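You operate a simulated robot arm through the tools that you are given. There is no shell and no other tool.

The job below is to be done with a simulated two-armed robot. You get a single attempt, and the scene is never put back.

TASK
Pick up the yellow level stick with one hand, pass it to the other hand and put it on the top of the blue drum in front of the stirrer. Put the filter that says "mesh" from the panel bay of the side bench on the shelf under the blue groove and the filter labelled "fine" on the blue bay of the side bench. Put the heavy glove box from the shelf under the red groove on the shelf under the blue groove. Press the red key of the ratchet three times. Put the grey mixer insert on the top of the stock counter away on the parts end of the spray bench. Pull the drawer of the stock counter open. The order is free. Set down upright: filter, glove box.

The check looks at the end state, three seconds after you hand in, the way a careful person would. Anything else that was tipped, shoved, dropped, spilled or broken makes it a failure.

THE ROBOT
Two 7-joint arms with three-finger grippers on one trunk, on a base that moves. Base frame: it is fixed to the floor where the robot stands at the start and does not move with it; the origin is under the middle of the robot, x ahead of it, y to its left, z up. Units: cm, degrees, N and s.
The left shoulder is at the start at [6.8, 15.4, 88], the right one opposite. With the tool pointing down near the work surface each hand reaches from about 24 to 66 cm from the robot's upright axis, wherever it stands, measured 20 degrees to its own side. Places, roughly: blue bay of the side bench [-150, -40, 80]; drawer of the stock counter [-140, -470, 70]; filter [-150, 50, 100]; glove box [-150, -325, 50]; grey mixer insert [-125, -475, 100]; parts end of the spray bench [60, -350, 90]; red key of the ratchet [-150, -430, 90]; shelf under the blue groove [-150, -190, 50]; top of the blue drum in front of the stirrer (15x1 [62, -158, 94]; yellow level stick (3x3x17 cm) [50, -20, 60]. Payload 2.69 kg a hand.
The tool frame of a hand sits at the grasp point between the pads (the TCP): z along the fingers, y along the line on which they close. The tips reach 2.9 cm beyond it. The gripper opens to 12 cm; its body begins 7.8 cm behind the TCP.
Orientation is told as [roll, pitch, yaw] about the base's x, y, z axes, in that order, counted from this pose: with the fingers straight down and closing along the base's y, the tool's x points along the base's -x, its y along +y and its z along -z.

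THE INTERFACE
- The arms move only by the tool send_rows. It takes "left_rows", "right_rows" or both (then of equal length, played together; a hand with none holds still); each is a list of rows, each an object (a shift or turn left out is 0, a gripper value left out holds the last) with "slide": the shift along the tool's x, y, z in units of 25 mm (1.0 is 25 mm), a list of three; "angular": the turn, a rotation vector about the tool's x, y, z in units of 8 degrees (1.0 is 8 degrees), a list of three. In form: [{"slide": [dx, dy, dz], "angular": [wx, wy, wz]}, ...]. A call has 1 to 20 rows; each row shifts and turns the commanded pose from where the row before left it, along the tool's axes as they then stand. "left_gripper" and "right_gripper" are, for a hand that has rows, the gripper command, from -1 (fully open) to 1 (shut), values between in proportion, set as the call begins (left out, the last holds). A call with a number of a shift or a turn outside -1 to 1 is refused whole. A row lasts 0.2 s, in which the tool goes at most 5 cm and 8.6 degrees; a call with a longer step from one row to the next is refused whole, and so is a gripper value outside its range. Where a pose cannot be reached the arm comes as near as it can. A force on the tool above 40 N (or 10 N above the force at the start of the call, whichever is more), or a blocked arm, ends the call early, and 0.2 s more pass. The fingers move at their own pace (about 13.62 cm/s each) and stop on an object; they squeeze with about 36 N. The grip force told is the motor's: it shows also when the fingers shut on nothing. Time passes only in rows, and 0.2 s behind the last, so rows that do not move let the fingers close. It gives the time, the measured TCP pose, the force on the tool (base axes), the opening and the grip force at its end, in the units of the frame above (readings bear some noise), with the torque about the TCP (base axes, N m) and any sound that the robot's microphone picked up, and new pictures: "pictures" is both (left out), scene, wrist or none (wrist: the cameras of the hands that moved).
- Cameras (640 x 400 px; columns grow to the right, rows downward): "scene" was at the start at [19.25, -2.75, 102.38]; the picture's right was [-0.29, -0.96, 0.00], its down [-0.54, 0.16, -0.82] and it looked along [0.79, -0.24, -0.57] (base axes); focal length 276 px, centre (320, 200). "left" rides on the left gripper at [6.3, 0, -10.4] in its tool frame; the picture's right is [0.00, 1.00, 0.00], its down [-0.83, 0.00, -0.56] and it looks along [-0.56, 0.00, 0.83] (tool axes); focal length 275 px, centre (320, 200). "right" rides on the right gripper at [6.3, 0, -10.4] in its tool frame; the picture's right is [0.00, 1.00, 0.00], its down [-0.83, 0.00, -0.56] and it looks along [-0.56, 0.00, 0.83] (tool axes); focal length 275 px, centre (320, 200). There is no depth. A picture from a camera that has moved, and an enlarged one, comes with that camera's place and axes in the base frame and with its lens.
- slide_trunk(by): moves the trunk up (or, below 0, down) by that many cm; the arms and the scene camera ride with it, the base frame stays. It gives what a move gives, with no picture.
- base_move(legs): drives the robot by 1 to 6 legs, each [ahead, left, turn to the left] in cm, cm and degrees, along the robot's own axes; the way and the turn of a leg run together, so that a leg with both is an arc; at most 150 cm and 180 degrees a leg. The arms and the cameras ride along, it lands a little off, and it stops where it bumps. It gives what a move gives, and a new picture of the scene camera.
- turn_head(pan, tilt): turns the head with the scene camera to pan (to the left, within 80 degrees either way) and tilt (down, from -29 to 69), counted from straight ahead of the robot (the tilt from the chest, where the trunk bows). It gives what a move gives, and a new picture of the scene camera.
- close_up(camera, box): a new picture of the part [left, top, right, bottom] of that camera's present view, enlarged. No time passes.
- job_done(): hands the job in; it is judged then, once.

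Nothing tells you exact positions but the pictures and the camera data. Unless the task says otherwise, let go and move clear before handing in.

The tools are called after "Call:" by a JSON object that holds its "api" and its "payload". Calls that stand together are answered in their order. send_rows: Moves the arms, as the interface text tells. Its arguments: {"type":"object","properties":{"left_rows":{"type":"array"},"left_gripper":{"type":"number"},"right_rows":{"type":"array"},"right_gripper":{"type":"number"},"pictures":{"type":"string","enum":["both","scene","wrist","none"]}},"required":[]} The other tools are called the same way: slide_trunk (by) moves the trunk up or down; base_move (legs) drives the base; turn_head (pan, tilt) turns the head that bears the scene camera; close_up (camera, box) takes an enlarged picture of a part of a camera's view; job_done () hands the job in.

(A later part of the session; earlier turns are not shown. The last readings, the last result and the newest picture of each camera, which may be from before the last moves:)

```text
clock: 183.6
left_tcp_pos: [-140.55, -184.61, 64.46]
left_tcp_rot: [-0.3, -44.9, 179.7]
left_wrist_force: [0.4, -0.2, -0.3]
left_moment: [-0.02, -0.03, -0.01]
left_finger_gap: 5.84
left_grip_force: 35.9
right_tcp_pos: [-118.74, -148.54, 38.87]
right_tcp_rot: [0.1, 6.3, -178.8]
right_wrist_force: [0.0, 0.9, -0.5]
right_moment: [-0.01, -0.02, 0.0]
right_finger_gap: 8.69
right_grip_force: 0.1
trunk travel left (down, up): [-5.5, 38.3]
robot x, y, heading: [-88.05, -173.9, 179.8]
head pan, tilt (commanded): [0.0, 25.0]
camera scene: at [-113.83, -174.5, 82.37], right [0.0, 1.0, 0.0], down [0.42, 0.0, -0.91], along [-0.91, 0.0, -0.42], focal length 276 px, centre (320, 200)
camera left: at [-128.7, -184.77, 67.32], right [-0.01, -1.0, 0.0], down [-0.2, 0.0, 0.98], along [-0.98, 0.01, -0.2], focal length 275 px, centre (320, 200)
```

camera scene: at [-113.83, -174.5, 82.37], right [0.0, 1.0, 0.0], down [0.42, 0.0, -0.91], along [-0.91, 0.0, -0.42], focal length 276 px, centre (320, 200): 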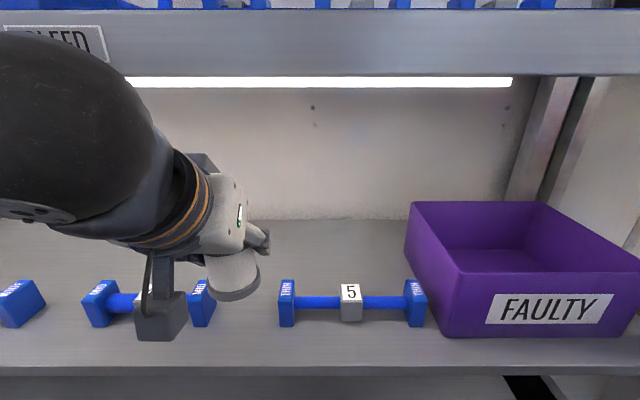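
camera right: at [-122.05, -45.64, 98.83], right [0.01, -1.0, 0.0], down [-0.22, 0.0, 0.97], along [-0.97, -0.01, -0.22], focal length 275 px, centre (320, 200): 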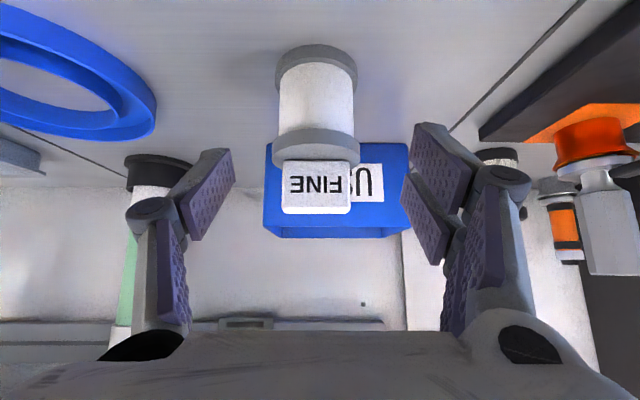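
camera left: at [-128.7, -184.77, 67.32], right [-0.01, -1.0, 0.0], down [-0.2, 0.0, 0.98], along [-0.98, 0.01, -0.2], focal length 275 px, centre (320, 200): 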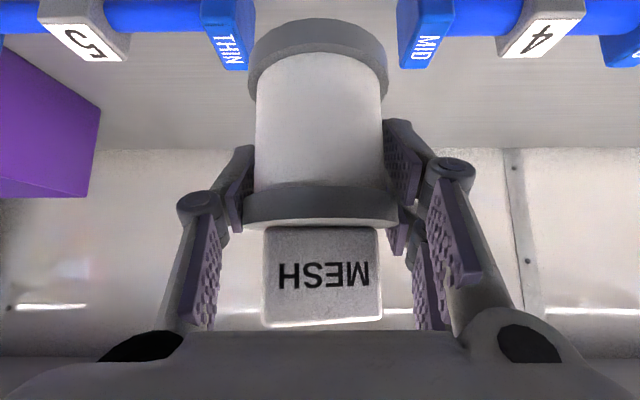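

Call:
{"api": "send_rows", "payload": {"left_rows": [{"slide": [0, 0.15, 0.7]}, {"slide": [0, 0, 0.7]}, {"slide": [0, 0, 0.7]}, {"slide": [0, 0, 0.7]}, {"slide": [0, 0, 0.7]}, {"slide": [0, 0, 0.6]}]}}

```text
clock: 185.0
left_tcp_pos: [-147.87, -184.72, 57.27]
left_tcp_rot: [-0.1, -44.9, 179.6]
left_wrist_force: [0.5, -0.1, -0.9]
left_moment: [0.04, 0.01, 0.02]
left_finger_gap: 5.83
left_grip_force: 35.8
right_tcp_pos: [-118.71, -148.41, 38.76]
right_tcp_rot: [0.0, 6.2, -178.9]
right_wrist_force: [-0.2, 0.6, -0.2]
right_moment: [0.03, 0.02, -0.02]
right_finger_gap: 8.67
right_grip_force: 0.1
trunk travel left (down, up): [-5.5, 38.3]
robot x, y, heading: [-87.97, -174.36, 180.1]
head pan, tilt (commanded): [0.0, 25.0]
camera scene: at [-113.83, -174.5, 82.37], right [0.0, 1.0, 0.0], down [0.42, 0.0, -0.91], along [-0.91, 0.0, -0.42], focal length 276 px, centre (320, 200)
camera left: at [-135.96, -184.84, 60.11], right [-0.01, -1.0, 0.0], down [-0.2, 0.0, 0.98], along [-0.98, 0.01, -0.2], focal length 275 px, centre (320, 200)
```

scene: 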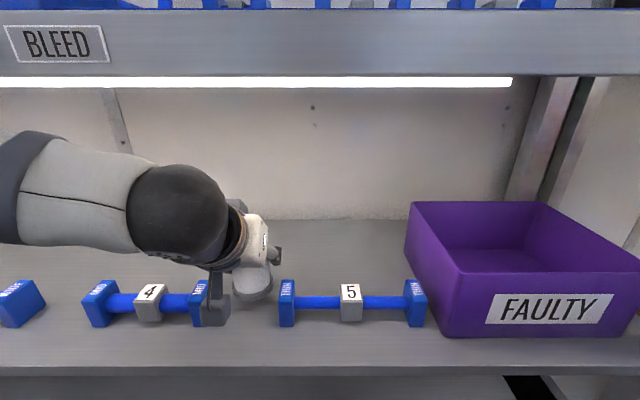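
left: 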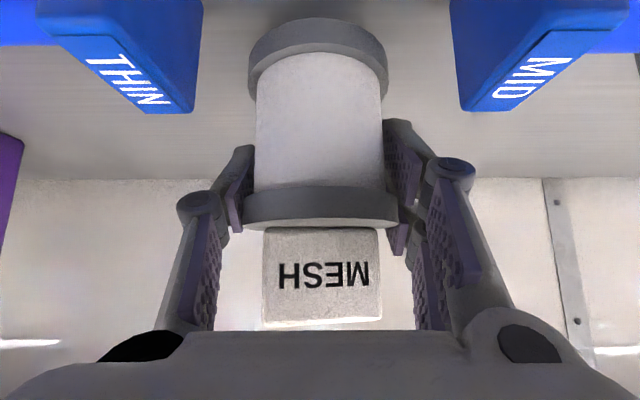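

Call:
{"api": "send_rows", "payload": {"left_rows": [{"slide": [0, 0.05, 0.25]}, {"slide": [0, 0.05, 0.25]}], "pictures": "none"}}

Call:
{"api": "send_rows", "payload": {"left_rows": [{"slide": [0.08, 0, 0.08]}], "pictures": "none"}}

```text
clock: 185.6
left_tcp_pos: [-148.62, -184.93, 56.43]
left_tcp_rot: [-0.2, -44.9, 179.7]
left_wrist_force: [-0.3, -0.4, -0.5]
left_moment: [0.01, 0.04, -0.01]
left_finger_gap: 5.85
left_grip_force: 36.0
right_tcp_pos: [-118.8, -148.55, 38.87]
right_tcp_rot: [0.0, 6.3, -178.9]
right_wrist_force: [-0.4, 0.0, -0.1]
right_moment: [0.03, 0.0, 0.04]
right_finger_gap: 8.7
right_grip_force: 0.1
trunk travel left (down, up): [-5.5, 38.3]
robot x, y, heading: [-87.47, -174.06, 180.1]
head pan, tilt (commanded): [0.0, 25.0]
```

```text
clock: 186.0
left_tcp_pos: [-148.72, -184.92, 56.0]
left_tcp_rot: [-0.1, -44.9, 179.7]
left_wrist_force: [0.2, 0.0, -1.1]
left_moment: [0.0, 0.01, -0.01]
left_finger_gap: 5.87
left_grip_force: 35.9
right_tcp_pos: [-118.79, -148.48, 38.92]
right_tcp_rot: [0.0, 6.2, -178.8]
right_wrist_force: [0.0, -0.5, -0.1]
right_moment: [0.01, 0.01, -0.01]
right_finger_gap: 8.72
right_grip_force: 0.1
trunk travel left (down, up): [-5.5, 38.3]
robot x, y, heading: [-87.88, -174.39, 180.1]
head pan, tilt (commanded): [0.0, 25.0]
```

Call:
{"api": "send_rows", "payload": {"left_rows": [{"slide": [0.08, 0, 0.08]}], "pictures": "none"}}

Call:
{"api": "send_rows", "payload": {"left_rows": [{"slide": [0.08, 0, 0.08]}], "pictures": "none"}}

```text
clock: 186.4
left_tcp_pos: [-148.88, -184.94, 55.83]
left_tcp_rot: [-0.2, -44.9, 179.6]
left_wrist_force: [0.2, 0.0, -1.1]
left_moment: [0.02, 0.03, 0.04]
left_finger_gap: 5.83
left_grip_force: 35.3
right_tcp_pos: [-118.64, -148.48, 38.85]
right_tcp_rot: [0.0, 6.2, -179.0]
right_wrist_force: [-0.4, -0.2, 0.1]
right_moment: [-0.03, -0.04, -0.02]
right_finger_gap: 8.69
right_grip_force: 0.1
trunk travel left (down, up): [-5.5, 38.3]
robot x, y, heading: [-87.78, -174.46, 180.1]
head pan, tilt (commanded): [0.0, 25.0]
```

```text
clock: 186.8
left_tcp_pos: [-148.8, -184.82, 55.38]
left_tcp_rot: [-0.2, -44.9, 179.7]
left_wrist_force: [0.1, -0.1, -0.9]
left_moment: [0.04, 0.02, 0.0]
left_finger_gap: 5.85
left_grip_force: 35.7
right_tcp_pos: [-118.72, -148.47, 38.82]
right_tcp_rot: [0.0, 6.1, -178.9]
right_wrist_force: [-0.1, 0.1, -0.3]
right_moment: [0.0, -0.01, 0.03]
right_finger_gap: 8.69
right_grip_force: 0.1
trunk travel left (down, up): [-5.5, 38.3]
robot x, y, heading: [-87.84, -174.05, 179.8]
head pan, tilt (commanded): [0.0, 25.0]
```

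Call:
{"api": "send_rows", "payload": {"left_rows": [{"slide": [0.08, 0, 0.08]}], "pictures": "none"}}

Call:
{"api": "send_rows", "payload": {"left_rows": [{"slide": [0.08, 0, 0.08]}], "pictures": "both"}}

```text
clock: 187.2
left_tcp_pos: [-148.8, -184.94, 55.22]
left_tcp_rot: [-0.2, -44.9, 179.7]
left_wrist_force: [-0.1, -0.7, 1.4]
left_moment: [-0.04, 0.0, -0.02]
left_finger_gap: 5.82
left_grip_force: 36.2
right_tcp_pos: [-118.64, -148.43, 38.78]
right_tcp_rot: [0.1, 6.2, -178.9]
right_wrist_force: [0.6, -0.5, 1.4]
right_moment: [-0.03, 0.02, -0.02]
right_finger_gap: 8.7
right_grip_force: 0.1
trunk travel left (down, up): [-5.5, 38.3]
robot x, y, heading: [-87.73, -174.55, 180.0]
head pan, tilt (commanded): [0.0, 25.0]
```

```text
clock: 187.6
left_tcp_pos: [-148.79, -184.85, 55.18]
left_tcp_rot: [-0.3, -45.2, 179.6]
left_wrist_force: [3.9, 0.2, 16.6]
left_moment: [-0.44, -0.11, 0.09]
left_finger_gap: 5.89
left_grip_force: 35.4
right_tcp_pos: [-118.62, -148.48, 38.85]
right_tcp_rot: [0.0, 6.2, -179.0]
right_wrist_force: [-0.7, -0.1, -0.5]
right_moment: [-0.01, -0.04, 0.02]
right_finger_gap: 8.69
right_grip_force: 0.0
trunk travel left (down, up): [-5.5, 38.3]
robot x, y, heading: [-87.71, -174.7, 179.8]
head pan, tilt (commanded): [0.0, 25.0]
camera scene: at [-113.71, -174.48, 82.43], right [0.0, 1.0, 0.0], down [0.42, 0.0, -0.91], along [-0.91, 0.0, -0.42], focal length 276 px, centre (320, 200)
camera left: at [-136.89, -185.14, 57.94], right [-0.01, -1.0, 0.0], down [-0.19, 0.0, 0.98], along [-0.98, 0.01, -0.19], focal length 275 px, centre (320, 200)
```

scene: 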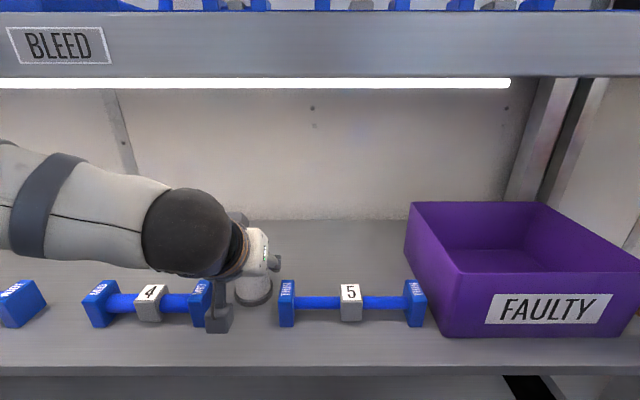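
left: 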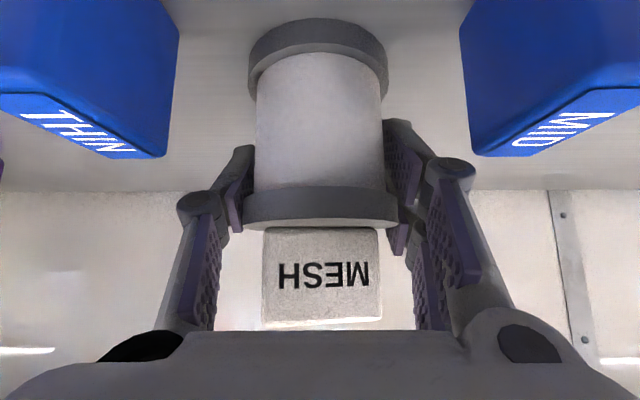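

Contact. Releasing gently with a small opening.

Call:
{"api": "send_rows", "payload": {"left_rows": [{"slide": [-0.04, 0, -0.04]}, {}], "left_gripper": 0.0, "pictures": "none"}}

Call:
{"api": "send_rows", "payload": {"left_rows": [{}, {}], "left_gripper": -0.25, "pictures": "wrist"}}

```text
clock: 188.2
left_tcp_pos: [-148.78, -185.04, 55.04]
left_tcp_rot: [-0.2, -44.8, 179.7]
left_wrist_force: [-0.4, -0.2, -0.4]
left_moment: [0.02, -0.01, 0.01]
left_finger_gap: 6.02
left_grip_force: 0.3
right_tcp_pos: [-118.71, -148.51, 38.75]
right_tcp_rot: [0.0, 6.2, -178.8]
right_wrist_force: [0.6, -0.3, -0.1]
right_moment: [-0.02, 0.0, -0.02]
right_finger_gap: 8.68
right_grip_force: 0.1
trunk travel left (down, up): [-5.5, 38.3]
robot x, y, heading: [-87.86, -174.47, 180.0]
head pan, tilt (commanded): [0.0, 25.0]
```

```text
clock: 188.8
left_tcp_pos: [-148.74, -184.96, 55.03]
left_tcp_rot: [-0.1, -44.9, 179.7]
left_wrist_force: [-0.2, -0.4, -0.3]
left_moment: [0.01, -0.03, -0.01]
left_finger_gap: 7.52
left_grip_force: 0.1
right_tcp_pos: [-118.76, -148.54, 38.77]
right_tcp_rot: [0.0, 6.1, -179.0]
right_wrist_force: [0.2, -0.2, 0.5]
right_moment: [0.02, 0.0, 0.02]
right_finger_gap: 8.7
right_grip_force: 0.0
trunk travel left (down, up): [-5.5, 38.3]
robot x, y, heading: [-87.67, -174.37, 180.1]
head pan, tilt (commanded): [0.0, 25.0]
camera left: at [-136.88, -185.2, 57.89], right [-0.01, -1.0, 0.0], down [-0.2, 0.0, 0.98], along [-0.98, 0.01, -0.2], focal length 275 px, centre (320, 200)
```

left: 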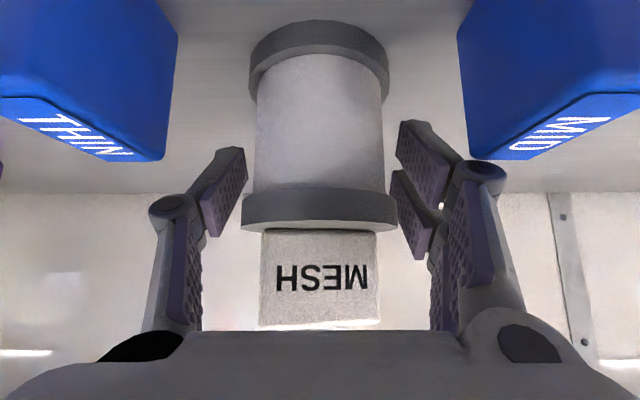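

Standing free. Retreating along the finger axis.

Call:
{"api": "send_rows", "payload": {"left_rows": [{"slide": [0, 0, -0.5]}, {"slide": [0, 0, -0.8]}, {"slide": [0, 0, -0.8]}, {"slide": [0, 0, -0.8]}, {"slide": [0, 0, -0.8]}, {"slide": [0, 0, -0.8]}, {"slide": [0.2, 0, -0.8]}, {"slide": [0.2, 0, -0.8]}]}}

```text
clock: 190.6
left_tcp_pos: [-137.23, -185.05, 65.18]
left_tcp_rot: [-0.3, -44.9, 179.7]
left_wrist_force: [-0.7, -0.6, 0.0]
left_moment: [0.02, -0.01, 0.01]
left_finger_gap: 7.49
left_grip_force: 0.1
right_tcp_pos: [-118.8, -148.47, 38.83]
right_tcp_rot: [0.0, 6.1, -178.9]
right_wrist_force: [0.7, -0.3, -0.1]
right_moment: [0.02, -0.01, -0.01]
right_finger_gap: 8.7
right_grip_force: 0.0
trunk travel left (down, up): [-5.5, 38.3]
robot x, y, heading: [-87.9, -174.01, 179.8]
head pan, tilt (commanded): [0.0, 25.0]
camera scene: at [-113.83, -174.5, 82.37], right [0.0, 1.0, 0.0], down [0.42, 0.0, -0.91], along [-0.91, 0.0, -0.42], focal length 276 px, centre (320, 200)
camera left: at [-125.42, -185.27, 67.92], right [-0.01, -1.0, 0.0], down [-0.2, 0.0, 0.98], along [-0.98, 0.01, -0.2], focal length 275 px, centre (320, 200)
```

scene: 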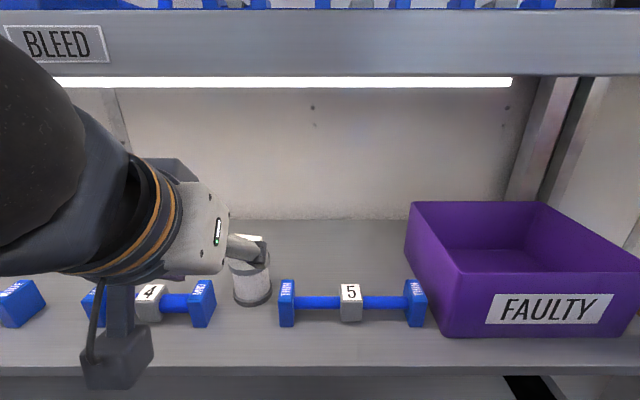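
left: 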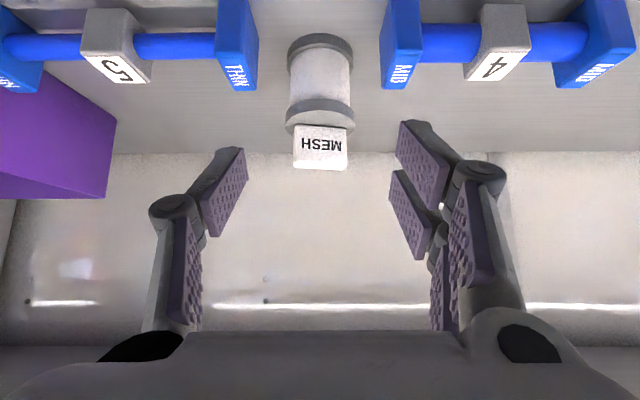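

MESH stands upright behind the dumbbells. Backing away and driving left toward the red groove shelf with the glove boxes.

Call:
{"api": "base_move", "payload": {"legs": [[-32, 0, 0], [0, 122, 0]]}}

Call:
{"api": "turn_head", "payload": {"pan": 0, "tilt": 20}}

```text
clock: 202.0
left_tcp_pos: [-106.8, -307.44, 65.18]
left_tcp_rot: [-0.2, -44.9, 178.7]
left_wrist_force: [0.7, 0.6, 0.5]
left_moment: [0.02, 0.0, 0.04]
left_finger_gap: 7.5
left_grip_force: 0.1
right_tcp_pos: [-87.61, -271.2, 38.92]
right_tcp_rot: [0.0, 6.3, -179.9]
right_wrist_force: [-0.4, 0.6, -0.4]
right_moment: [0.01, 0.04, -0.01]
right_finger_gap: 8.68
right_grip_force: 0.0
trunk travel left (down, up): [-5.5, 38.3]
robot x, y, heading: [-57.14, -297.51, 179.0]
head pan, tilt (commanded): [0.0, 25.0]
camera scene: at [-83.12, -297.25, 82.37], right [0.02, 1.0, 0.0], down [0.42, -0.01, -0.91], along [-0.91, 0.02, -0.42], focal length 276 px, centre (320, 200)
```

scene: 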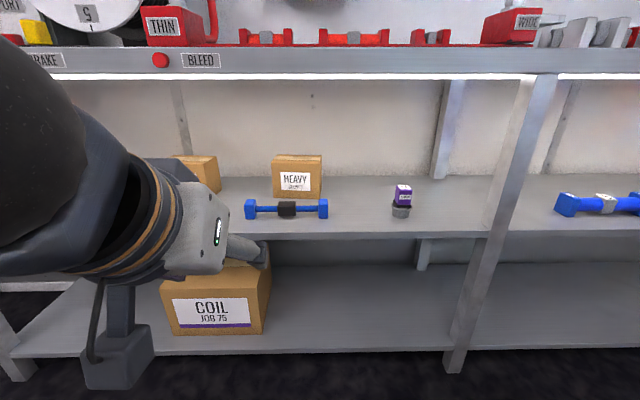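

```text
clock: 202.7
left_tcp_pos: [-106.68, -307.43, 65.14]
left_tcp_rot: [-0.2, -44.8, 178.6]
left_wrist_force: [0.2, 0.2, 0.4]
left_moment: [0.04, 0.02, 0.0]
left_finger_gap: 7.5
left_grip_force: 0.0
right_tcp_pos: [-87.49, -271.14, 38.79]
right_tcp_rot: [0.0, 6.2, -179.9]
right_wrist_force: [-0.2, 0.7, 0.8]
right_moment: [-0.01, -0.03, -0.02]
right_finger_gap: 8.71
right_grip_force: 0.1
trunk travel left (down, up): [-5.5, 38.3]
robot x, y, heading: [-56.82, -297.59, 178.9]
head pan, tilt (commanded): [0.0, 20.0]
camera scene: at [-83.22, -297.25, 83.18], right [0.02, 1.0, 0.0], down [0.34, -0.01, -0.94], along [-0.94, 0.02, -0.34], focal length 276 px, centre (320, 200)
```

scene: 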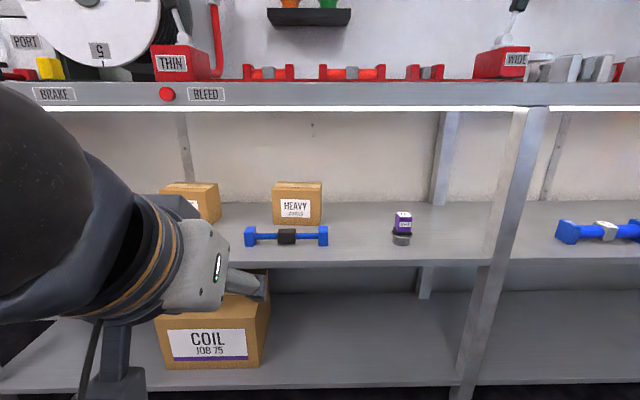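

Call:
{"api": "close_up", "payload": {"camera": "scene", "box": [150, 150, 430, 290]}}

Call:
{"api": "send_rows", "payload": {"left_rows": [{}], "pictures": "wrist"}}

```text
2.29 times, centred on (290, 220) of scene
camera zoom: at [-83.22, -297.25, 83.18], right [0.02, 1.0, 0.0], down [0.34, -0.01, -0.94], along [-0.94, 0.02, -0.34], focal length 631 px, centre (389, 154)
```

zoom: 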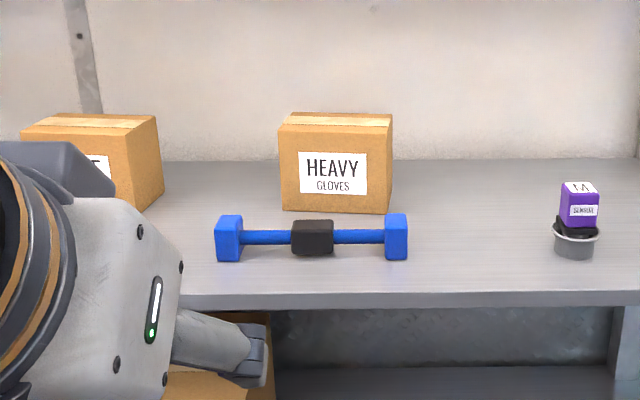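

```text
clock: 203.1
left_tcp_pos: [-106.77, -307.43, 64.99]
left_tcp_rot: [-0.2, -44.9, 178.8]
left_wrist_force: [0.6, -0.4, 0.1]
left_moment: [-0.01, -0.01, -0.01]
left_finger_gap: 7.5
left_grip_force: 0.0
right_tcp_pos: [-87.53, -271.17, 38.85]
right_tcp_rot: [0.0, 6.2, -179.9]
right_wrist_force: [1.0, 0.1, 0.2]
right_moment: [0.0, -0.01, 0.01]
right_finger_gap: 8.7
right_grip_force: 0.1
trunk travel left (down, up): [-5.5, 38.3]
robot x, y, heading: [-56.95, -297.59, 178.8]
head pan, tilt (commanded): [0.0, 20.0]
camera left: at [-94.94, -307.81, 67.9], right [-0.03, -1.0, 0.0], down [-0.2, 0.01, 0.98], along [-0.98, 0.03, -0.2], focal length 275 px, centre (320, 200)
```

left: 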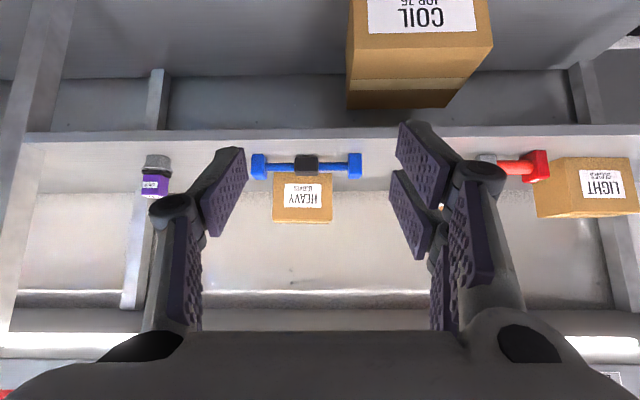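

The target is the box labelled "HEAVY GLOVES" at about [-153…, -302]. I need its exact size; taking high-zoom views from two distances.

Call:
{"api": "close_up", "payload": {"camera": "scene", "box": [262, 172, 342, 252]}}

Call:
{"api": "send_rows", "payload": {"left_rows": [{"slide": [0.5, 0.8, -0.5]}, {"slide": [0.5, 0.8, -0.5]}, {"slide": [0.5, 0.8, -0.5]}, {"slide": [0.5, 0.8, -0.5]}], "left_gripper": -1, "pictures": "none"}}

Call:
{"api": "base_move", "payload": {"legs": [[15, 4, 1]]}}

```text
5.00 times, centred on (302, 212) of scene
camera zoom: at [-83.22, -297.25, 83.18], right [0.02, 1.0, 0.0], down [0.34, -0.01, -0.94], along [-0.94, 0.02, -0.34], focal length 1380 px, centre (410, 140)
```

zoom: 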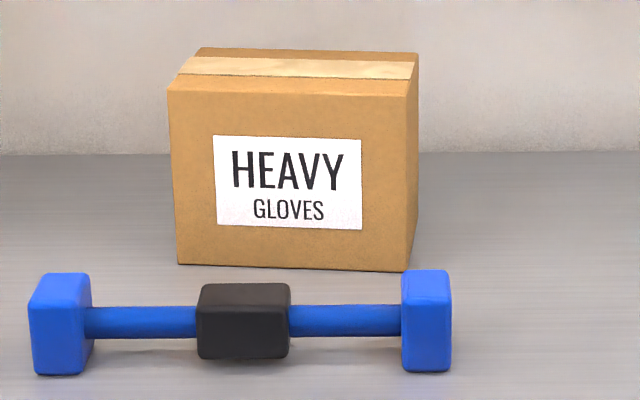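

```text
clock: 204.1
left_tcp_pos: [-101.64, -314.94, 66.84]
left_tcp_rot: [-0.2, -44.8, 178.6]
left_wrist_force: [-0.1, 0.6, -0.5]
left_moment: [0.0, -0.01, 0.0]
left_finger_gap: 12.02
left_grip_force: 0.1
left hand out of reach, approached as far as the arm can: row 3, 4
right_tcp_pos: [-87.57, -271.22, 38.85]
right_tcp_rot: [0.0, 6.2, -179.9]
right_wrist_force: [0.5, -0.5, -0.5]
right_moment: [0.02, -0.01, 0.01]
right_finger_gap: 8.73
right_grip_force: 0.1
trunk travel left (down, up): [-5.5, 38.3]
robot x, y, heading: [-57.19, -297.28, 178.9]
head pan, tilt (commanded): [0.0, 20.0]
```

```text
clock: 205.5
left_tcp_pos: [-116.88, -319.58, 66.85]
left_tcp_rot: [-0.1, -44.9, 179.6]
left_wrist_force: [0.0, -0.3, 0.1]
left_moment: [0.01, 0.01, 0.0]
left_finger_gap: 11.99
left_grip_force: 0.1
right_tcp_pos: [-103.28, -275.51, 38.91]
right_tcp_rot: [0.0, 6.2, -179.0]
right_wrist_force: [0.0, 0.3, -0.8]
right_moment: [-0.01, 0.02, -0.01]
right_finger_gap: 8.7
right_grip_force: 0.0
trunk travel left (down, up): [-5.5, 38.3]
robot x, y, heading: [-72.49, -301.49, 179.8]
head pan, tilt (commanded): [0.0, 20.0]
camera scene: at [-98.66, -301.48, 83.18], right [0.0, 1.0, 0.0], down [0.34, 0.0, -0.94], along [-0.94, 0.0, -0.34], focal length 276 px, centre (320, 200)
```

scene: 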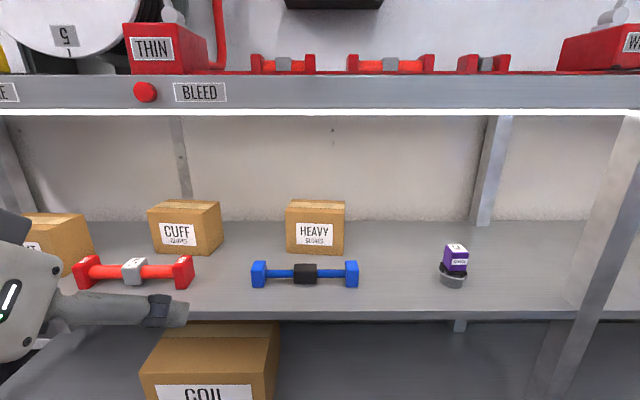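

Call:
{"api": "close_up", "payload": {"camera": "scene", "box": [270, 180, 370, 280]}}

Call:
{"api": "close_up", "payload": {"camera": "scene", "box": [60, 180, 260, 310]}}

```text
4.00 times, centred on (320, 230) of scene
camera zoom: at [-98.66, -301.48, 83.18], right [0.0, 1.0, 0.0], down [0.34, 0.0, -0.94], along [-0.94, 0.0, -0.34], focal length 1104 px, centre (320, 80)
```

zoom: 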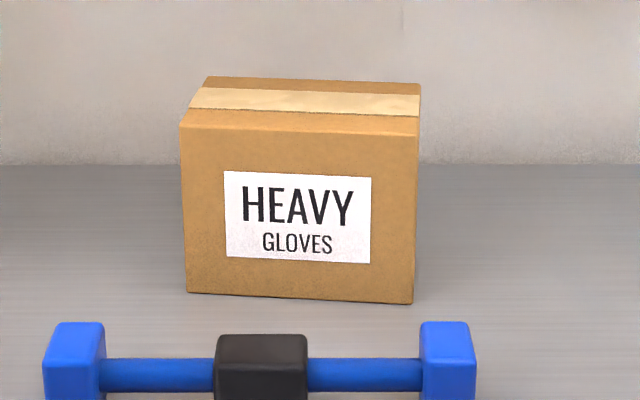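

```text
3.08 times, centred on (160, 245) of scene
camera zoom: at [-98.66, -301.48, 83.18], right [0.0, 1.0, 0.0], down [0.34, 0.0, -0.94], along [-0.94, 0.0, -0.34], focal length 850 px, centre (812, 62)
```

zoom: 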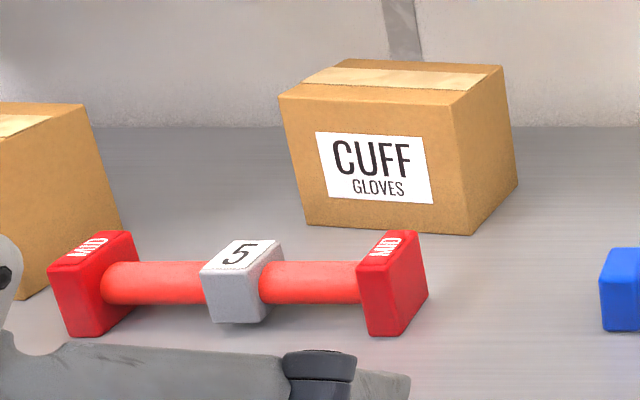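

The box is 12.8 wide × 8.2 deep × 10.3 high, so it must be gripped across its depth from its right side. I'll stand angled (turned ~30° left) and use the right hand pointing left. First reposition the base in the free aisle.

Call:
{"api": "base_move", "payload": {"legs": [[-8, 0, 0], [0, -33, 0], [0, 0, 30]]}}

Call:
{"api": "send_rows", "payload": {"right_rows": [{"angular": [0, -1, 0], "slide": [0, 0, -0.8]}, {"angular": [0, -1, 0], "slide": [0, 0, -0.8]}, {"angular": [0, -1, 0], "slide": [0, 0, -0.8]}, {"angular": [0, -1, 0], "slide": [0, 0, -0.5]}, {"angular": [0, -1, 0], "slide": [-0.5, 0, 0]}, {"angular": [0, -1, 0], "slide": [-0.5, 0, 0]}, {"angular": [0, -1, 0], "slide": [-0.5, 0, 0]}, {"angular": [0, -1, 0], "slide": [-0.5, 0, 0]}, {"angular": [0, -1, 0], "slide": [-0.5, 0, 0]}, {"angular": [0, -0.5, 0]}], "right_gripper": -1}}

```text
clock: 210.7
left_tcp_pos: [-94.8, -305.35, 66.84]
left_tcp_rot: [-0.1, -44.9, -152.3]
left_wrist_force: [0.5, -0.8, -0.7]
left_moment: [0.03, 0.0, 0.01]
left_finger_gap: 11.98
left_grip_force: 0.0
right_tcp_pos: [-103.59, -260.28, 38.95]
right_tcp_rot: [0.0, 6.3, -150.8]
right_wrist_force: [0.4, 0.1, 0.2]
right_moment: [0.02, -0.01, 0.0]
right_finger_gap: 8.72
right_grip_force: 0.1
trunk travel left (down, up): [-5.5, 38.3]
robot x, y, heading: [-64.3, -268.25, -152.1]
head pan, tilt (commanded): [0.0, 20.0]
camera scene: at [-87.27, -280.89, 83.18], right [-0.47, 0.88, 0.0], down [0.3, 0.16, -0.94], along [-0.83, -0.44, -0.34], focal length 276 px, centre (320, 200)
```

scene: 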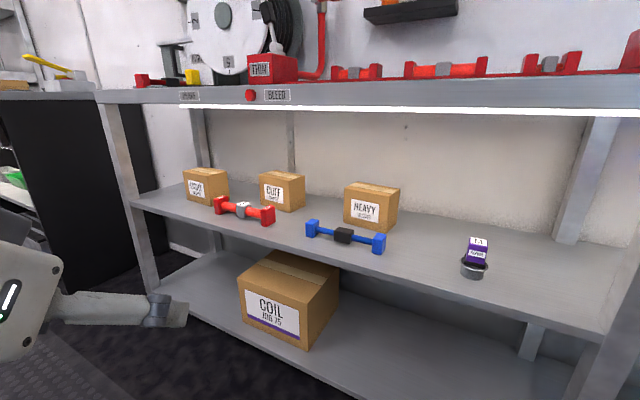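

```text
clock: 212.9
left_tcp_pos: [-94.82, -305.27, 66.7]
left_tcp_rot: [-0.1, -44.8, -152.2]
left_wrist_force: [-0.3, -0.3, 0.1]
left_moment: [0.02, 0.03, 0.01]
left_finger_gap: 11.99
left_grip_force: 0.0
right_tcp_pos: [-120.86, -264.55, 44.86]
right_tcp_rot: [0.0, -49.8, -150.8]
right_wrist_force: [-0.5, 0.4, 0.7]
right_moment: [-0.01, -0.01, 0.03]
right_finger_gap: 12.0
right_grip_force: 0.0
right hand out of reach, approached as far as the arm can: row 1, 2, 3, 4, 5, 6, 7, 8, 9, 10
trunk travel left (down, up): [-5.5, 38.3]
robot x, y, heading: [-64.1, -268.24, -151.6]
head pan, tilt (commanded): [0.0, 20.0]
camera scene: at [-87.27, -280.89, 83.18], right [-0.47, 0.88, 0.0], down [0.3, 0.16, -0.94], along [-0.83, -0.44, -0.34], focal length 276 px, centre (320, 200)
camera right: at [-110.38, -258.61, 46.66], right [0.49, -0.87, 0.0], down [-0.1, -0.06, 0.99], along [-0.87, -0.49, -0.11], focal length 275 px, centre (320, 200)
```

scene: 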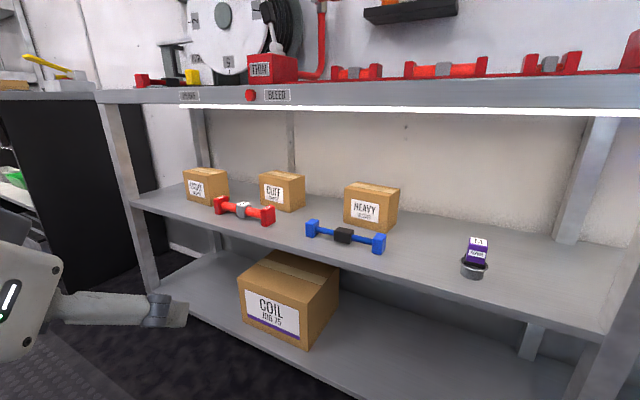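
right: 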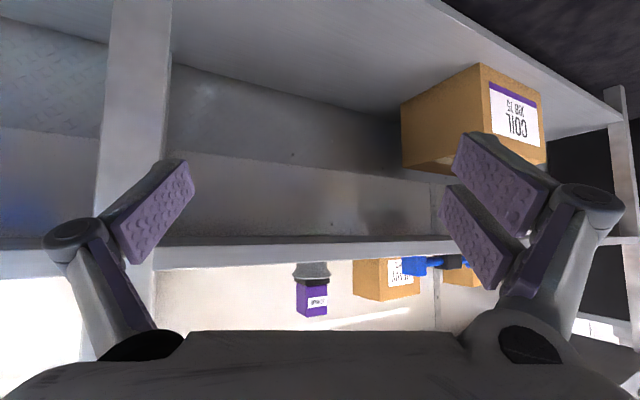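

Call:
{"api": "send_rows", "payload": {"right_rows": [{"slide": [-0.74, 0, -0.63]}, {"slide": [-0.74, 0, -0.63]}, {"slide": [-0.74, 0, -0.63]}, {"slide": [-0.74, 0, -0.63]}, {"slide": [-0.74, 0, -0.63]}, {"slide": [-0.74, 0, -0.63]}, {"slide": [-0.74, 0, -0.63]}, {"angular": [0, -0.85, 0]}, {"angular": [0, -0.85, 0]}, {"angular": [0, -0.85, 0]}], "pictures": "scene"}}

```text
clock: 215.1
left_tcp_pos: [-94.76, -305.28, 66.79]
left_tcp_rot: [-0.1, -44.9, -152.1]
left_wrist_force: [-0.1, 0.5, 0.6]
left_moment: [-0.02, 0.02, -0.01]
left_finger_gap: 11.96
left_grip_force: 0.0
right_tcp_pos: [-125.83, -264.6, 62.38]
right_tcp_rot: [-0.1, -70.2, -150.6]
right_wrist_force: [-0.4, -0.9, 0.2]
right_moment: [0.0, 0.01, 0.0]
right_finger_gap: 12.0
right_grip_force: 0.1
right hand out of reach, approached as far as the arm can: row 1, 2, 4, 8, 9, 10
trunk travel left (down, up): [-5.5, 38.3]
robot x, y, heading: [-63.99, -268.39, -151.9]
head pan, tilt (commanded): [0.0, 20.0]
camera scene: at [-87.27, -280.89, 83.18], right [-0.47, 0.88, 0.0], down [0.3, 0.16, -0.94], along [-0.83, -0.44, -0.34], focal length 276 px, centre (320, 200)
```

scene: 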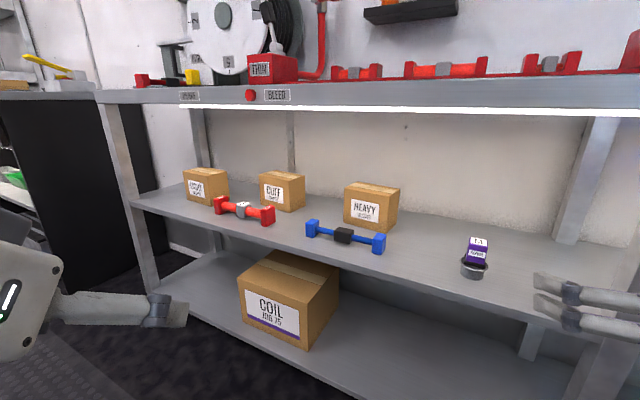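

Call:
{"api": "close_up", "payload": {"camera": "scene", "box": [300, 160, 420, 260]}}

Call:
{"api": "close_up", "payload": {"camera": "scene", "box": [420, 90, 640, 330]}}

```text
4.00 times, centred on (360, 210) of scene
camera zoom: at [-87.27, -280.89, 83.18], right [-0.47, 0.88, 0.0], down [0.3, 0.16, -0.94], along [-0.83, -0.44, -0.34], focal length 1104 px, centre (160, 160)
```

zoom: 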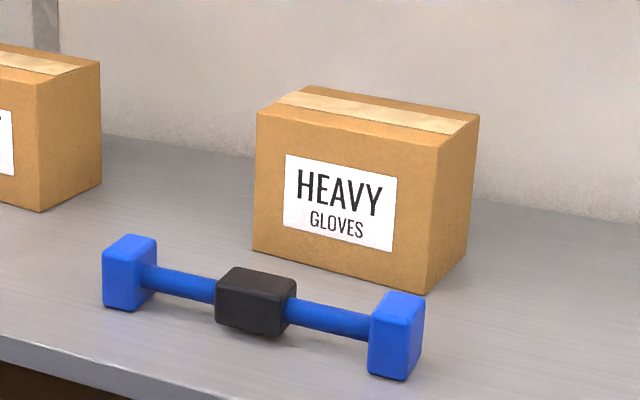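

```text
1.67 times, centred on (530, 210) of scene
camera zoom: at [-87.27, -280.89, 83.18], right [-0.47, 0.88, 0.0], down [0.3, 0.16, -0.94], along [-0.83, -0.44, -0.34], focal length 460 px, centre (-30, 183)
```

zoom: 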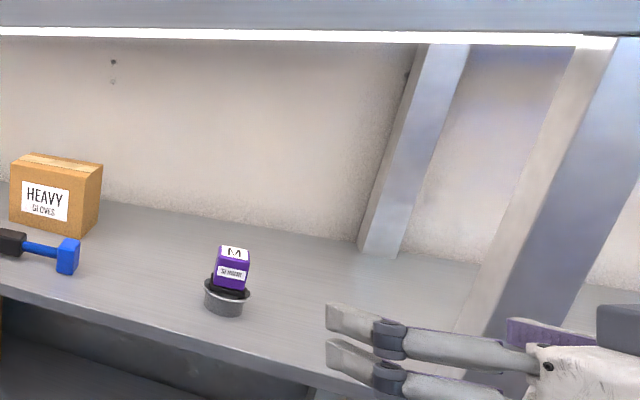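

I'll swing the right hand left (pointing diagonally left, 20° below horizontal) at z≈64, still in front of the bench.

Call:
{"api": "send_rows", "payload": {"right_rows": [{"angular": [-0.458, 0, -0.167]}, {"angular": [-0.458, 0, -0.167]}, {"angular": [-0.458, 0, -0.167]}, {"angular": [-0.458, 0, -0.167]}, {"slide": [-0.367, 0.773, 0.774]}, {"slide": [-0.367, 0.773, 0.774]}, {"slide": [-0.367, 0.773, 0.774]}, {"slide": [-0.367, 0.773, 0.774]}, {"slide": [-0.367, 0.773, 0.774]}, {"slide": [-0.367, 0.773, 0.774]}, {"slide": [-0.367, 0.773, 0.774]}, {"slide": [-0.367, 0.773, 0.774]}, {"slide": [-0.367, 0.773, 0.774]}]}}

```text
clock: 217.9
left_tcp_pos: [-94.75, -305.35, 66.79]
left_tcp_rot: [-0.1, -44.8, -152.2]
left_wrist_force: [0.6, -0.7, 0.3]
left_moment: [0.01, 0.03, 0.02]
left_finger_gap: 12.0
left_grip_force: 0.0
right_tcp_pos: [-127.54, -290.33, 64.38]
right_tcp_rot: [-0.1, -70.2, -135.2]
right_wrist_force: [-0.4, 0.1, -0.6]
right_moment: [0.0, -0.01, -0.02]
right_finger_gap: 11.99
right_grip_force: 0.1
trunk travel left (down, up): [-5.5, 38.3]
robot x, y, heading: [-64.26, -268.27, -152.0]
head pan, tilt (commanded): [0.0, 20.0]
camera scene: at [-87.27, -280.89, 83.18], right [-0.47, 0.88, 0.0], down [0.3, 0.16, -0.94], along [-0.83, -0.44, -0.34], focal length 276 px, centre (320, 200)
camera right: at [-119.03, -282.09, 61.83], right [0.71, -0.71, 0.0], down [0.17, 0.17, 0.97], along [-0.69, -0.69, 0.24], focal length 275 px, centre (320, 200)
```

scene: 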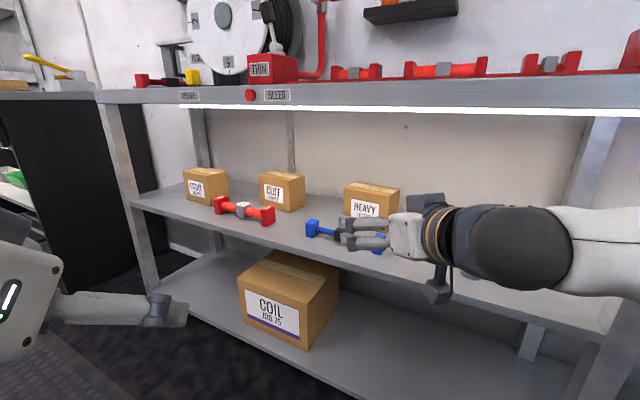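
right: 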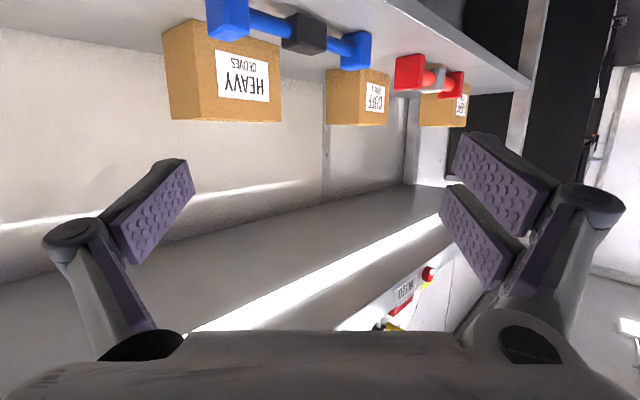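

Exactly as planned. Now drive the base in so the hand slides under the bench above the dumbbell level.

Call:
{"api": "base_move", "payload": {"legs": [[12, -4, 0]]}}

Call:
{"api": "base_move", "payload": {"legs": [[10.5, -3.7, 0]]}}

```text
clock: 219.2
left_tcp_pos: [-107.01, -307.26, 66.92]
left_tcp_rot: [-0.1, -44.8, -152.3]
left_wrist_force: [-0.6, -0.9, -0.5]
left_moment: [0.01, -0.02, -0.02]
left_finger_gap: 12.0
left_grip_force: 0.2
right_tcp_pos: [-139.82, -292.27, 64.29]
right_tcp_rot: [-0.1, -70.1, -135.1]
right_wrist_force: [-0.8, 0.3, -0.5]
right_moment: [0.01, 0.02, 0.03]
right_finger_gap: 12.0
right_grip_force: 0.2
trunk travel left (down, up): [-5.5, 38.3]
robot x, y, heading: [-76.47, -270.19, -152.0]
head pan, tilt (commanded): [0.0, 20.0]
camera scene: at [-99.53, -282.83, 83.18], right [-0.47, 0.88, 0.0], down [0.3, 0.16, -0.94], along [-0.83, -0.44, -0.34], focal length 276 px, centre (320, 200)
```

scene: 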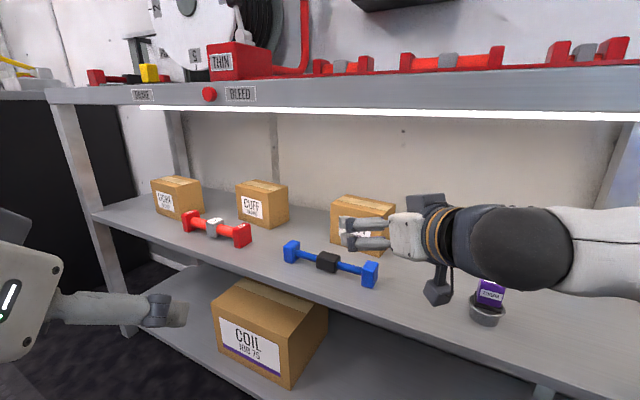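

```text
clock: 220.3
left_tcp_pos: [-113.15, -308.33, 67.21]
left_tcp_rot: [-0.4, -45.3, -152.8]
left_wrist_force: [0.2, 0.2, -0.1]
left_moment: [-0.03, -0.03, -0.01]
left_finger_gap: 12.01
left_grip_force: 0.1
right_tcp_pos: [-145.0, -293.17, 63.97]
right_tcp_rot: [-1.3, -69.5, -133.7]
right_wrist_force: [-0.1, 0.6, 0.6]
right_moment: [-0.01, -0.04, -0.01]
right_finger_gap: 12.0
right_grip_force: 0.1
trunk travel left (down, up): [-5.5, 38.3]
robot x, y, heading: [-82.65, -271.54, -152.8]
head pan, tilt (commanded): [0.0, 20.0]
stopped in leg 1: the robot was blocked; the commanded pose is now the measured one
camera scene: at [-105.21, -283.94, 83.41], right [-0.46, 0.89, 0.0], down [0.3, 0.16, -0.94], along [-0.84, -0.43, -0.34], focal length 276 px, centre (320, 200)
```

scene: 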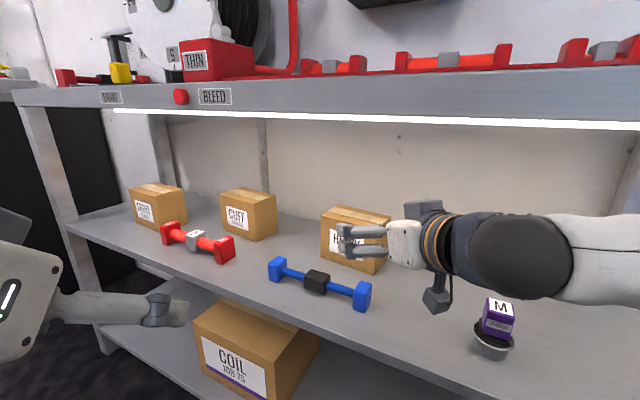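

The robot was blocked — likely the right elbow touched the post. I'll back off a little and look right.

Call:
{"api": "base_move", "payload": {"legs": [[-5, 2, 0]]}}

Call:
{"api": "turn_head", "payload": {"pan": -60, "tilt": 25}}

```text
clock: 221.3
left_tcp_pos: [-108.6, -307.79, 66.86]
left_tcp_rot: [-0.1, -44.8, -152.8]
left_wrist_force: [-0.2, -0.2, 0.0]
left_moment: [0.01, 0.01, -0.01]
left_finger_gap: 11.99
left_grip_force: 0.1
right_tcp_pos: [-140.44, -292.57, 63.21]
right_tcp_rot: [-0.2, -68.9, -134.9]
right_wrist_force: [-0.5, -0.8, 0.1]
right_moment: [0.05, 0.0, 0.01]
right_finger_gap: 11.99
right_grip_force: 0.1
trunk travel left (down, up): [-5.5, 38.3]
robot x, y, heading: [-77.39, -271.01, -152.4]
head pan, tilt (commanded): [0.0, 20.0]
camera scene: at [-100.73, -283.51, 83.18], right [-0.46, 0.89, 0.0], down [0.3, 0.16, -0.94], along [-0.83, -0.43, -0.34], focal length 276 px, centre (320, 200)
```

scene: 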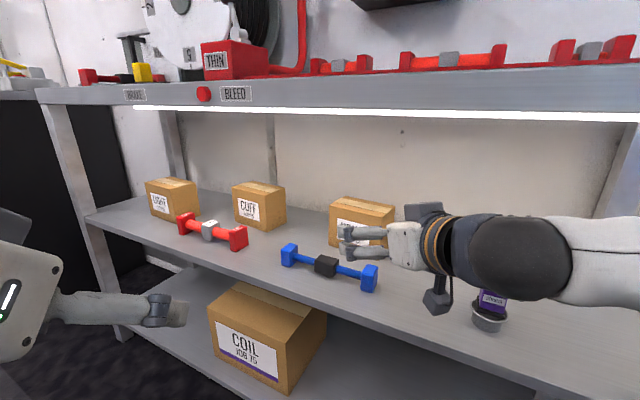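

```text
clock: 222.6
left_tcp_pos: [-108.52, -307.77, 66.81]
left_tcp_rot: [-0.1, -44.9, -152.9]
left_wrist_force: [-0.3, -0.4, -0.8]
left_moment: [-0.01, 0.02, 0.01]
left_finger_gap: 11.98
left_grip_force: 0.1
right_tcp_pos: [-140.46, -292.69, 63.12]
right_tcp_rot: [-0.2, -69.0, -134.8]
right_wrist_force: [-0.6, 1.0, -0.5]
right_moment: [0.0, 0.0, 0.05]
right_finger_gap: 12.0
right_grip_force: 0.1
trunk travel left (down, up): [-5.5, 38.3]
robot x, y, heading: [-77.86, -270.53, -152.4]
head pan, tilt (commanded): [-60.0, 25.0]
camera scene: at [-100.24, -274.26, 82.37], right [0.54, 0.84, 0.0], down [0.36, -0.23, -0.91], along [-0.76, 0.49, -0.42], focal length 276 px, centre (320, 200)
```

scene: 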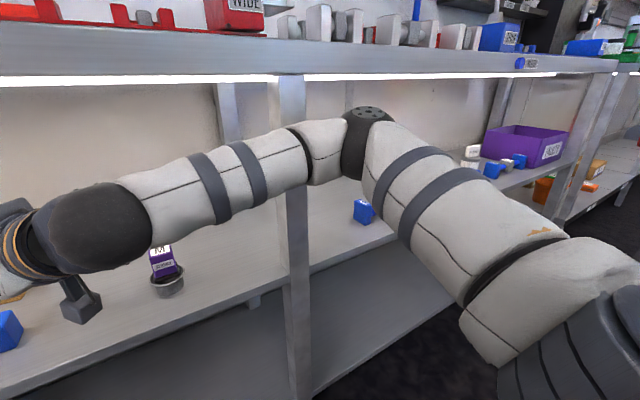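

The forearm lies in front of the post with the elbow out to the right. Shifting the base left will give a straighter arm clear of the post.

Call:
{"api": "base_move", "payload": {"legs": [[-3, 16, 0]]}}

Call:
{"api": "turn_head", "payload": {"pan": -30, "tilt": 25}}

```text
clock: 224.4
left_tcp_pos: [-98.55, -320.54, 66.89]
left_tcp_rot: [-0.1, -44.8, -152.9]
left_wrist_force: [-0.4, -0.5, -0.6]
left_moment: [0.02, 0.02, 0.01]
left_finger_gap: 11.97
left_grip_force: 0.2
right_tcp_pos: [-130.53, -305.39, 63.18]
right_tcp_rot: [-0.2, -68.9, -134.8]
right_wrist_force: [-0.3, 0.6, 0.5]
right_moment: [0.04, -0.01, 0.0]
right_finger_gap: 12.01
right_grip_force: 0.0
trunk travel left (down, up): [-5.5, 38.3]
robot x, y, heading: [-67.49, -283.84, -152.4]
head pan, tilt (commanded): [-60.0, 25.0]
camera scene: at [-90.29, -287.01, 82.37], right [0.54, 0.84, 0.0], down [0.36, -0.23, -0.91], along [-0.76, 0.49, -0.42], focal length 276 px, centre (320, 200)
```

scene: 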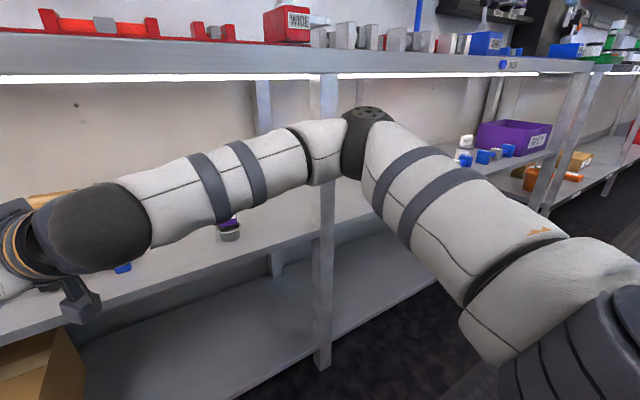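

```text
clock: 225.4
left_tcp_pos: [-98.61, -320.59, 66.72]
left_tcp_rot: [-0.2, -44.9, -152.9]
left_wrist_force: [-0.5, 0.5, 0.6]
left_moment: [0.02, 0.01, -0.01]
left_finger_gap: 11.99
left_grip_force: 0.1
right_tcp_pos: [-130.5, -305.39, 63.19]
right_tcp_rot: [-0.2, -69.0, -134.8]
right_wrist_force: [0.3, 0.6, 0.9]
right_moment: [0.0, 0.01, -0.01]
right_finger_gap: 11.99
right_grip_force: 0.2
trunk travel left (down, up): [-5.5, 38.3]
robot x, y, heading: [-67.66, -284.26, -152.3]
head pan, tilt (commanded): [-30.0, 25.0]
camera scene: at [-91.73, -291.55, 82.37], right [0.05, 1.0, 0.0], down [0.42, -0.02, -0.91], along [-0.91, 0.04, -0.42], focal length 276 px, centre (320, 200)
```

scene: 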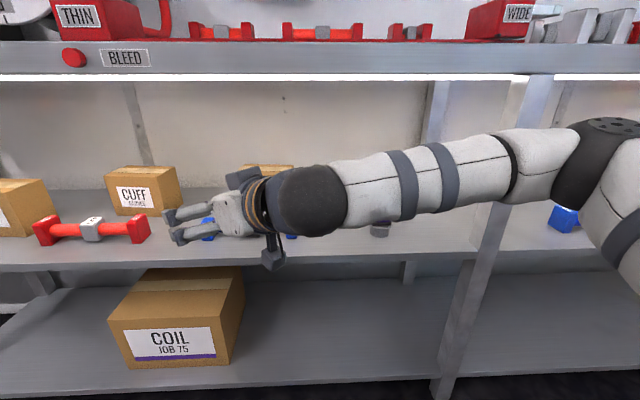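

Now the arm can straighten while reaching in. Moving the right hand to the right-front of the box (above dumbbell height).

Call:
{"api": "send_rows", "payload": {"right_rows": [{"slide": [-0.144, -0.904, 0.228]}, {"slide": [-0.144, -0.904, 0.228]}, {"slide": [-0.144, -0.904, 0.228]}, {"slide": [-0.144, -0.904, 0.228]}, {"slide": [-0.144, -0.904, 0.228]}, {"slide": [-0.144, -0.904, 0.228]}, {"slide": [-0.144, -0.904, 0.228]}]}}

```text
clock: 227.0
left_tcp_pos: [-98.56, -320.5, 66.86]
left_tcp_rot: [-0.1, -44.9, -152.9]
left_wrist_force: [0.4, -0.1, 0.6]
left_moment: [-0.03, 0.02, -0.01]
left_finger_gap: 12.0
left_grip_force: 0.0
right_tcp_pos: [-144.9, -297.44, 64.21]
right_tcp_rot: [-0.2, -69.0, -134.8]
right_wrist_force: [-0.2, -0.4, -0.2]
right_moment: [-0.01, 0.0, 0.01]
right_finger_gap: 11.99
right_grip_force: 0.2
trunk travel left (down, up): [-5.5, 38.3]
robot x, y, heading: [-67.72, -283.74, -152.3]
head pan, tilt (commanded): [-30.0, 25.0]
camera scene: at [-91.72, -291.56, 82.37], right [0.04, 1.0, 0.0], down [0.42, -0.02, -0.91], along [-0.91, 0.04, -0.42], focal length 276 px, centre (320, 200)
camera right: at [-136.52, -289.07, 61.92], right [0.71, -0.71, -0.01], down [0.16, 0.15, 0.98], along [-0.69, -0.69, 0.22], focal length 275 px, centre (320, 200)
```

scene: 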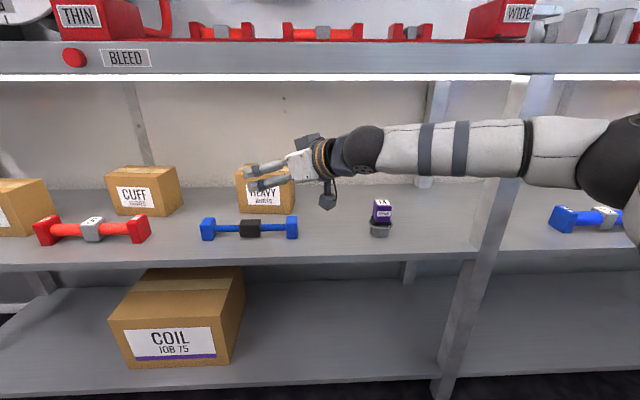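
right: 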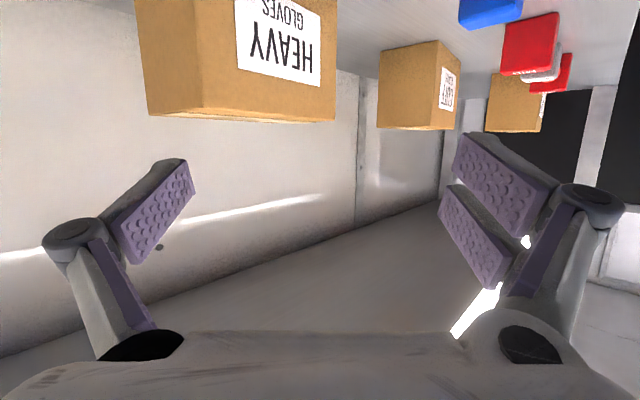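

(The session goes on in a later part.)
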